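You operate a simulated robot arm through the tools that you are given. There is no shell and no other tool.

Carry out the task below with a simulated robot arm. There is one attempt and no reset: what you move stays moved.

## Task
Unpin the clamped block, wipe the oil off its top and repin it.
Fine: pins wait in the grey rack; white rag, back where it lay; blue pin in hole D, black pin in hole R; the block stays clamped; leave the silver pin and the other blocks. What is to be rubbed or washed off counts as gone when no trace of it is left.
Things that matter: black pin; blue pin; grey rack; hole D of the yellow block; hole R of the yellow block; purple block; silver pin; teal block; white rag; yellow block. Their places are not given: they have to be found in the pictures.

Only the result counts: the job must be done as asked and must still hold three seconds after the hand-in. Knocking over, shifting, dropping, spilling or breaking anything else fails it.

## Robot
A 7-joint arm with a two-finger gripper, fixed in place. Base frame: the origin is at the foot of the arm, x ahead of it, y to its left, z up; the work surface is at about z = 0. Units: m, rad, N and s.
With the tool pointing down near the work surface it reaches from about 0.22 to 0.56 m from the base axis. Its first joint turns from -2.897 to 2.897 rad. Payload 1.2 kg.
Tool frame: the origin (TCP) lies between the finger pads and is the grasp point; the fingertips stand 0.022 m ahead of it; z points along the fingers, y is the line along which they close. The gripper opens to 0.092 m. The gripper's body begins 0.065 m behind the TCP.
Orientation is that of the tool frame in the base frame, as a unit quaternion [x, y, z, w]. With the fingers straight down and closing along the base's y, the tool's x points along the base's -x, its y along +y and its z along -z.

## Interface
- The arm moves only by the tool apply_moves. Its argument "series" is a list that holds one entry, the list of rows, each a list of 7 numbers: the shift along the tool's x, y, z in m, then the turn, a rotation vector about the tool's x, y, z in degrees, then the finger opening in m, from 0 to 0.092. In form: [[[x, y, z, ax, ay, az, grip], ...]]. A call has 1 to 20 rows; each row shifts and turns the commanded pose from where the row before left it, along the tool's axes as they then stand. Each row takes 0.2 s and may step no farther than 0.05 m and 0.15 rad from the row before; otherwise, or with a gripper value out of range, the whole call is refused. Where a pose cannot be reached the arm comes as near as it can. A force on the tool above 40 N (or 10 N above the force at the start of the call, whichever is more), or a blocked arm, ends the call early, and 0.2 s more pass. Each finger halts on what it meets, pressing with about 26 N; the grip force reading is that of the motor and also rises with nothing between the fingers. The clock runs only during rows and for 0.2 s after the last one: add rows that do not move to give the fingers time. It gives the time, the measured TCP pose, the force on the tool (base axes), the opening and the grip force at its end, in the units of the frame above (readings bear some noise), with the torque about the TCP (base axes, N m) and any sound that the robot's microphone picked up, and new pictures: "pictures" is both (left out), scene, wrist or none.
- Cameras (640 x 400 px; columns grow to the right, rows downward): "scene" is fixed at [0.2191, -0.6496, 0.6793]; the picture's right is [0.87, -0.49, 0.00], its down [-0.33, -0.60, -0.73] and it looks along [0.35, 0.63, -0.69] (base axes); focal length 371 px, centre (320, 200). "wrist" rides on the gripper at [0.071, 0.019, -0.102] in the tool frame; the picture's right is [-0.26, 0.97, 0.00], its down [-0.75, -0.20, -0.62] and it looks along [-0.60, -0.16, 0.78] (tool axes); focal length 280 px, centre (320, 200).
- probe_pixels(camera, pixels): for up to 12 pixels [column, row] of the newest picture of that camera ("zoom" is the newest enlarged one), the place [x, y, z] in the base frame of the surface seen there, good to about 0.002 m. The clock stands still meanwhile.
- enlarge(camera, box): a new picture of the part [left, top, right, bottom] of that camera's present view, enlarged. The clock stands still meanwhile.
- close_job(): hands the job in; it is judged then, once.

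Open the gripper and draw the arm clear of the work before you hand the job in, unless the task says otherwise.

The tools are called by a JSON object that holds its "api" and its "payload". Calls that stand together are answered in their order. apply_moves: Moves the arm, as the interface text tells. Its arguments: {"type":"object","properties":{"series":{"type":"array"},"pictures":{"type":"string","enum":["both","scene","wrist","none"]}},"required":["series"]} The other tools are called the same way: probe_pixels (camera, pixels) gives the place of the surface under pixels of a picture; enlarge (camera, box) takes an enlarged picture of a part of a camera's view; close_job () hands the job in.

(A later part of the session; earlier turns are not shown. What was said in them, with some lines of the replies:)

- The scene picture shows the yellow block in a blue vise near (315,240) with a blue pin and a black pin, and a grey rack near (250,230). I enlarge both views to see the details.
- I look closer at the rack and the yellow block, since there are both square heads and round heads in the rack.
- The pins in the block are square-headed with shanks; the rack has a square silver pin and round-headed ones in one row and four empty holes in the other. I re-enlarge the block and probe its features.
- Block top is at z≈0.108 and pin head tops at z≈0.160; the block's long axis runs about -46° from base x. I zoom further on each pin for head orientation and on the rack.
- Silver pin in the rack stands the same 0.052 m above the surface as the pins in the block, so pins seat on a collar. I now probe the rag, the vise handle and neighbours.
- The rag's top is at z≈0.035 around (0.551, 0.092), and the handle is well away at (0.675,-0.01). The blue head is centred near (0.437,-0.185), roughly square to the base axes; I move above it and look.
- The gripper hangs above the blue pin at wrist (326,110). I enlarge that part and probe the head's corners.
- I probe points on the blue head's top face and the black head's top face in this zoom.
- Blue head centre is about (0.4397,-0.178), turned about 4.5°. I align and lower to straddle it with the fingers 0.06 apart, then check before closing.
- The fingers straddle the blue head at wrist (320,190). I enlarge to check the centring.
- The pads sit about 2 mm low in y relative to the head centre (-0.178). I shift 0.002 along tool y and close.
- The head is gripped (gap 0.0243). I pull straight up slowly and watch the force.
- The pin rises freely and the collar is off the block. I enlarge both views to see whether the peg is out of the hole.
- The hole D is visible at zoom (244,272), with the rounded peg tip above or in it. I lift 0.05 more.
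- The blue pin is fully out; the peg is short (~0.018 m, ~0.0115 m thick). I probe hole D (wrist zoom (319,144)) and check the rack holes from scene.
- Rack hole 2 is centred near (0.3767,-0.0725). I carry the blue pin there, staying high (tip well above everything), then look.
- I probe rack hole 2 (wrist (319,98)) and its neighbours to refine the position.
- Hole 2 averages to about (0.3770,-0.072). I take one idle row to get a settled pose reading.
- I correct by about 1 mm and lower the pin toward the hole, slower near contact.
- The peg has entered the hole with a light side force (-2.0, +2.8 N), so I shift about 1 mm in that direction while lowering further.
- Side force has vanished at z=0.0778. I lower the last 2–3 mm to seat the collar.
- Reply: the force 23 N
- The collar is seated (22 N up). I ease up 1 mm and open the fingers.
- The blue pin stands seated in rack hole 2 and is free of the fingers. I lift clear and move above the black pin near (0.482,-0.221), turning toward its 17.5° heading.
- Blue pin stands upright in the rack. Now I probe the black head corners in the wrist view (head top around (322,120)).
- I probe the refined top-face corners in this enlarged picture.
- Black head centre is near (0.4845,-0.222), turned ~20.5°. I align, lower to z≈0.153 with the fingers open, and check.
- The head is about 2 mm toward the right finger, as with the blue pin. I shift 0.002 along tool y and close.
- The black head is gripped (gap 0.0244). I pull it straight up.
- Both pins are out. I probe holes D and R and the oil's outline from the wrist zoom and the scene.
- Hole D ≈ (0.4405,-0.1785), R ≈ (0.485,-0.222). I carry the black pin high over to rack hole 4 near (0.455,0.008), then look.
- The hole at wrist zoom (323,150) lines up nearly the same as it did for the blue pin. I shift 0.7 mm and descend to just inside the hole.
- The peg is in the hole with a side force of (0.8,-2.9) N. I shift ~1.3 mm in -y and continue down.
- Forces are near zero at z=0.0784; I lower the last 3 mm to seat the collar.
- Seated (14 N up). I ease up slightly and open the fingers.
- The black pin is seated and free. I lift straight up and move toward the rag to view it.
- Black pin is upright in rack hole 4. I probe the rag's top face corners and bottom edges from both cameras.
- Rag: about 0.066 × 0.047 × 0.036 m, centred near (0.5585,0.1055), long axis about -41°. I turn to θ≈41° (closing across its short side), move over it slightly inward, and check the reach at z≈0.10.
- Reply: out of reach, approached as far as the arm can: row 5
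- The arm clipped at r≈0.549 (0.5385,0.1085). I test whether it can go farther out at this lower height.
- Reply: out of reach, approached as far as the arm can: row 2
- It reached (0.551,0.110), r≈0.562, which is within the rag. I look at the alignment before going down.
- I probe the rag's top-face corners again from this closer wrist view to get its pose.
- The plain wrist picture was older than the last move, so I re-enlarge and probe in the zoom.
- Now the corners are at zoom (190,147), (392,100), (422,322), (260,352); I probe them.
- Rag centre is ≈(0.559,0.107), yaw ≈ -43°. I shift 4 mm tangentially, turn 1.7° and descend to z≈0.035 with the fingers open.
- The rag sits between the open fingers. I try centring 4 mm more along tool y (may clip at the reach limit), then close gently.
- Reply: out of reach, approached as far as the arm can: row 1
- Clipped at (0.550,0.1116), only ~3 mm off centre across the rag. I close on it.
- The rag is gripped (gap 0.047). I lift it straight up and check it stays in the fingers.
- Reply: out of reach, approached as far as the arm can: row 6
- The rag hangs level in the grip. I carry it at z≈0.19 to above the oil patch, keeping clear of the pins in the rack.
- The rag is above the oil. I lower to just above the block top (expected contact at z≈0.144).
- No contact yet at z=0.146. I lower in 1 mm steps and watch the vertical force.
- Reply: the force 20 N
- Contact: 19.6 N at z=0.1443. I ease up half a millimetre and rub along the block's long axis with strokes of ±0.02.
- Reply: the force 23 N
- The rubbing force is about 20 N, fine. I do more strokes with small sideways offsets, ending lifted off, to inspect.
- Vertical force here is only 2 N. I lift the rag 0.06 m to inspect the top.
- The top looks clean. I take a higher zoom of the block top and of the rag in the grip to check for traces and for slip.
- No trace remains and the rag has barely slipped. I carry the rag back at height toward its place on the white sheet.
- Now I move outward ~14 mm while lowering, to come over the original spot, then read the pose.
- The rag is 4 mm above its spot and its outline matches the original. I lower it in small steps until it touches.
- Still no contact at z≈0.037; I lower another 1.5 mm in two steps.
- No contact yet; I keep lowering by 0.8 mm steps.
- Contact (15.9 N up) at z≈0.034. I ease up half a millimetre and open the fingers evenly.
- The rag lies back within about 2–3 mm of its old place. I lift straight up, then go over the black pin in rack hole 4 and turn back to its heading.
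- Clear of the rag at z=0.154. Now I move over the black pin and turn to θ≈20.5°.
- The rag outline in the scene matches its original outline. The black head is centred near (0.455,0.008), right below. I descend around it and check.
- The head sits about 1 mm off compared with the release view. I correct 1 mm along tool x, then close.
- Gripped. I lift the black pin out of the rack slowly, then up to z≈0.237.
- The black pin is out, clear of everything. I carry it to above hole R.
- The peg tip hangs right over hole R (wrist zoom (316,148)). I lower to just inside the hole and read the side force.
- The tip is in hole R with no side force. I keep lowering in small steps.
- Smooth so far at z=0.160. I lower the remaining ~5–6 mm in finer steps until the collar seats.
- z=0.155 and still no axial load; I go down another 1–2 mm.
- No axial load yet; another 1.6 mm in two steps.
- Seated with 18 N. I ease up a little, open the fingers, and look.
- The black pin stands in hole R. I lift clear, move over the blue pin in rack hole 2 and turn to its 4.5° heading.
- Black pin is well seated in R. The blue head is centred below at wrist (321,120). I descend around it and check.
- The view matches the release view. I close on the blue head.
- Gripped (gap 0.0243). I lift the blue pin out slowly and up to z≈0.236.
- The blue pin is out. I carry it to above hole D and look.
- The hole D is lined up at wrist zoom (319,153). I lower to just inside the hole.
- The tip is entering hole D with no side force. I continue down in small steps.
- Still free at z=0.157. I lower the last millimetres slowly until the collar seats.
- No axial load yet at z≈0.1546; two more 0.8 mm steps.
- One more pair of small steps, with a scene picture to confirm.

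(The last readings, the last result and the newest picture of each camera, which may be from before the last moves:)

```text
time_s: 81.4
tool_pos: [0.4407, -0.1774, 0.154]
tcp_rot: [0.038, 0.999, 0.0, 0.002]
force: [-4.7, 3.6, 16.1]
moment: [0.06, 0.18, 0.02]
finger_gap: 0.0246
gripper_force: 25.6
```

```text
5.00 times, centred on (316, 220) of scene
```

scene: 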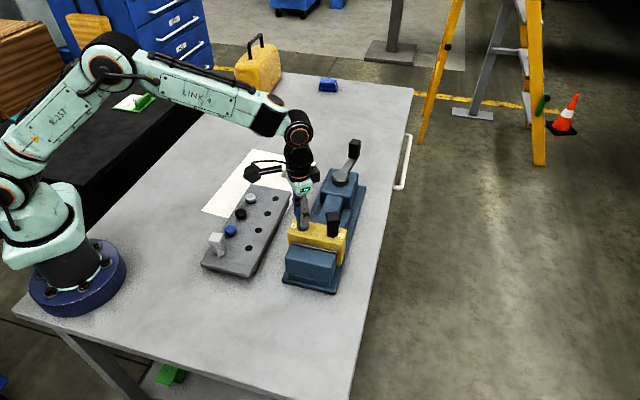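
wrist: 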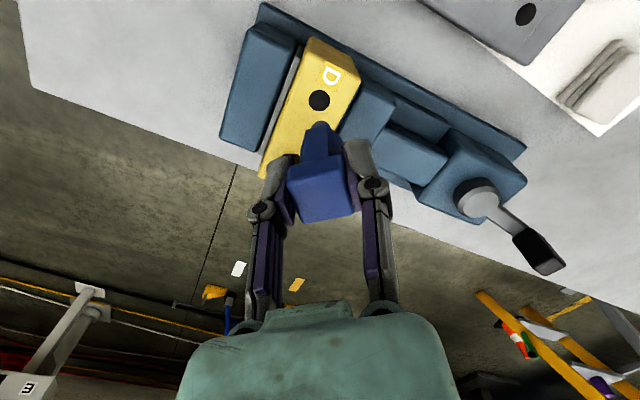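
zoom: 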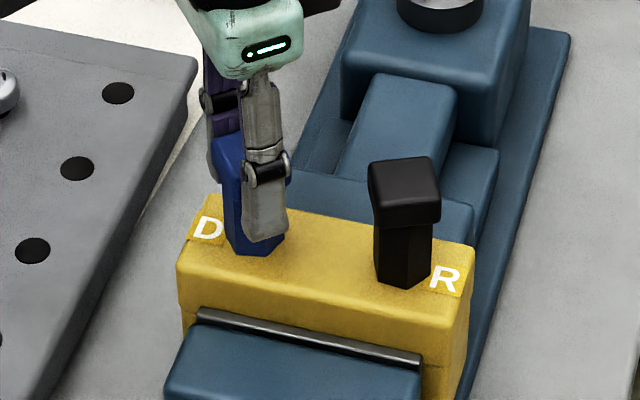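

The blue collar is seated (16 N). I ease up, open to 0.06, and lift straight clear.

{"api": "apply_moves", "payload": {"series": [[[0, 0, -0.0008, 0, 0, 0, 0.005], [0, 0, 0, 0, 0, 0, 0.035], [0, 0, 0, 0, 0, 0, 0.055], [0, 0, 0, 0, 0, 0, 0.06], [0, 0, -0.02, 0, 0, 0, 0.06], [0, 0, -0.04, 0, 0, 0, 0.06], [0, 0, -0.04, 0, 0, 0, 0.06], [0, 0, 0, 0, 0, 0, 0.06]]], "pictures": "both"}}

{"api": "enlarge", "payload": {"camera": "scene", "box": [284, 195, 348, 250]}}

{"api": "enlarge", "payload": {"camera": "wrist", "box": [220, 10, 420, 210]}}

```text
time_s: 83.2
tool_pos: [0.4393, -0.1773, 0.2536]
tcp_rot: [0.04, 0.999, 0.001, -0.001]
force: [0.2, -0.8, 0.8]
moment: [-0.02, -0.01, -0.01]
finger_gap: 0.0601
gripper_force: 0.0
```

scene: 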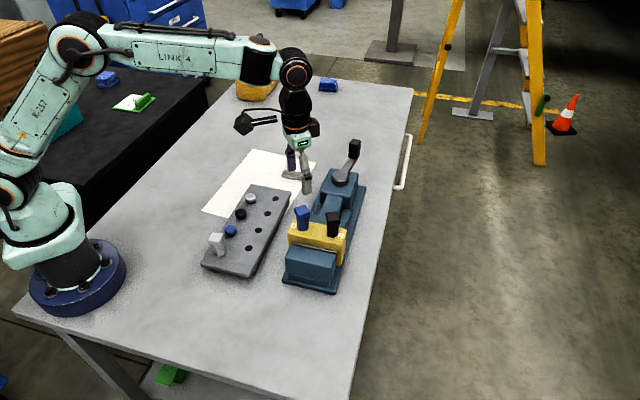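
wrist: 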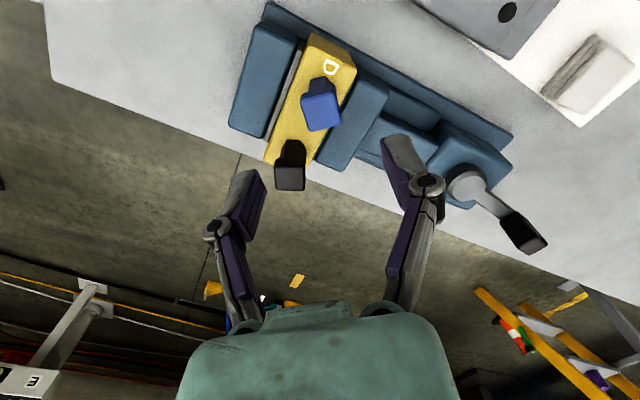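

```text
7.27 times, centred on (316, 222) of scene
```

zoom: 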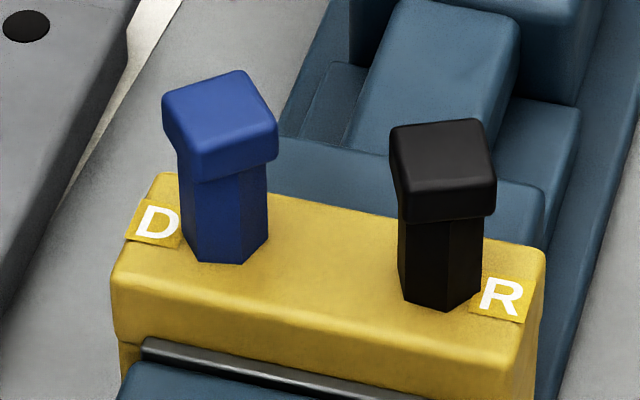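

```text
2.00 times, centred on (320, 110) of wrist
```

zoom: 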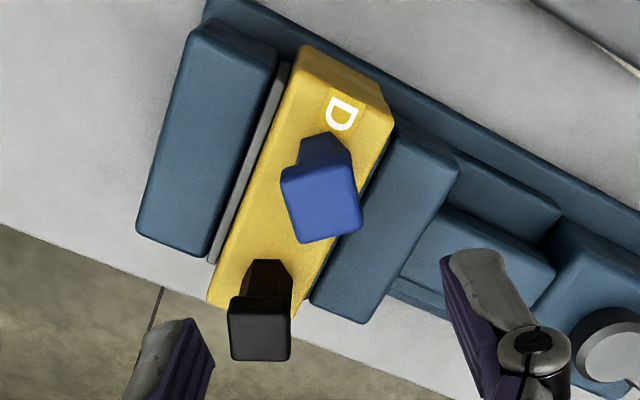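

Both pins stand in their holes. I probe their head tops and the rag to verify, then retreat the arm.

{"api": "probe_pixels", "payload": {"camera": "scene", "pixels": [[302, 210.5], [332, 217], [295, 165], [307, 166], [230, 228], [240, 213], [250, 198], [216, 237]]}}

{"api": "apply_moves", "payload": {"series": [[[0, 0, -0.04, 0, 0, 0, 0.06], [0.03, 0.002, -0.02, 0, 0, 0, 0.06], [0.035, 0.002, -0.01, 0, 0, 0, 0.06], [0.035, 0.002, 0, 0, 0, 0, 0.08], [0.035, 0.002, 0, 0, 0, 0, 0.09], [0, 0, 0, 0, 0, 0, 0.09], [0, 0, 0, 0, 0, 0, 0.09]]], "pictures": "both"}}

{"api": "enlarge", "payload": {"camera": "scene", "box": [190, 130, 390, 300]}}

{"api": "enlarge", "payload": {"camera": "scene", "box": [264, 130, 374, 200]}}

```text
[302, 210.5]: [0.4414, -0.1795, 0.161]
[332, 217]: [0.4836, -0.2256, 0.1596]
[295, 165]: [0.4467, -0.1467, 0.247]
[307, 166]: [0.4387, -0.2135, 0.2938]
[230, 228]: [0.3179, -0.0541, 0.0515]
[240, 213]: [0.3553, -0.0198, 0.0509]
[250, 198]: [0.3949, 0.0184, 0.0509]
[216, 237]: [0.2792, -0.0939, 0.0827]
```

```text
time_s: 84.8
tool_pos: [0.305, -0.1598, 0.3237]
tcp_rot: [0.038, 0.999, 0.0, 0.0]
force: [-0.3, 0.5, -0.1]
moment: [0.03, -0.02, 0.0]
finger_gap: 0.0899
gripper_force: 0.1
```

scene: 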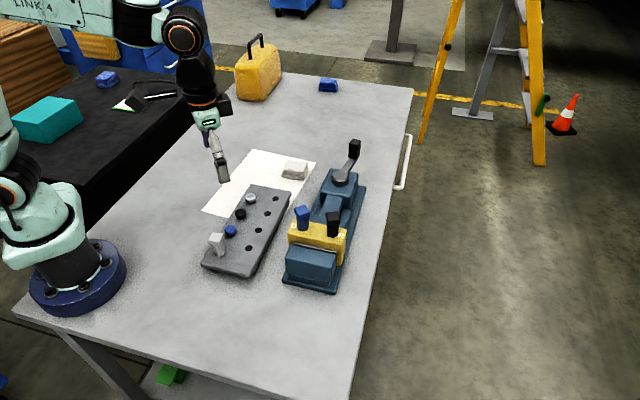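
wrist: 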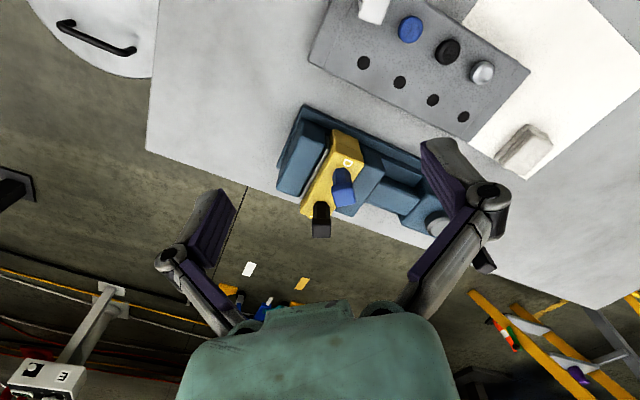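

```text
2.35 times, centred on (290, 215) of scene
```

zoom: 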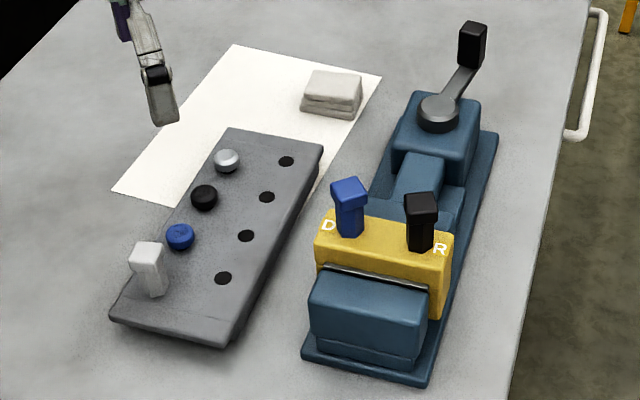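

```text
5.71 times, centred on (319, 165) of scene
```

zoom: 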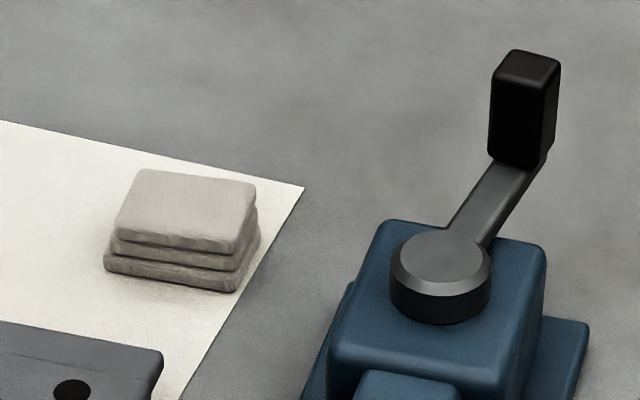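

All matches the goal. The oil is gone, blue is in D and black in R with head tops at z≈0.160 as before. The rag is back on the sheet, the silver pin and clamp are untouched, and the arm is clear with the gripper open. I hand the job in.

{"api": "close_job", "payload": {}}

```text
The job is handed in.
```

The job is done and handed in; the grader has not reported a result. This is what the last pictures and readings showed:

- **Oil:** the top of the yellow block was clean when checked at high zoom with both pins out.
- **Pins:** during the wiping they waited in the grey rack. The blue pin is now back in hole D and the black pin in hole R. Both are fully seated, with their heads at the same height as at the start (z ≈ 0.160 m).
- **Rag:** it is back on the white sheet, within about 2–3 mm of where it lay.
- **Everything else:** the yellow block is still clamped. I did not touch the silver pin, the round-headed pieces in the rack or the other blocks.
- **Arm:** the gripper is open and back near its starting position.
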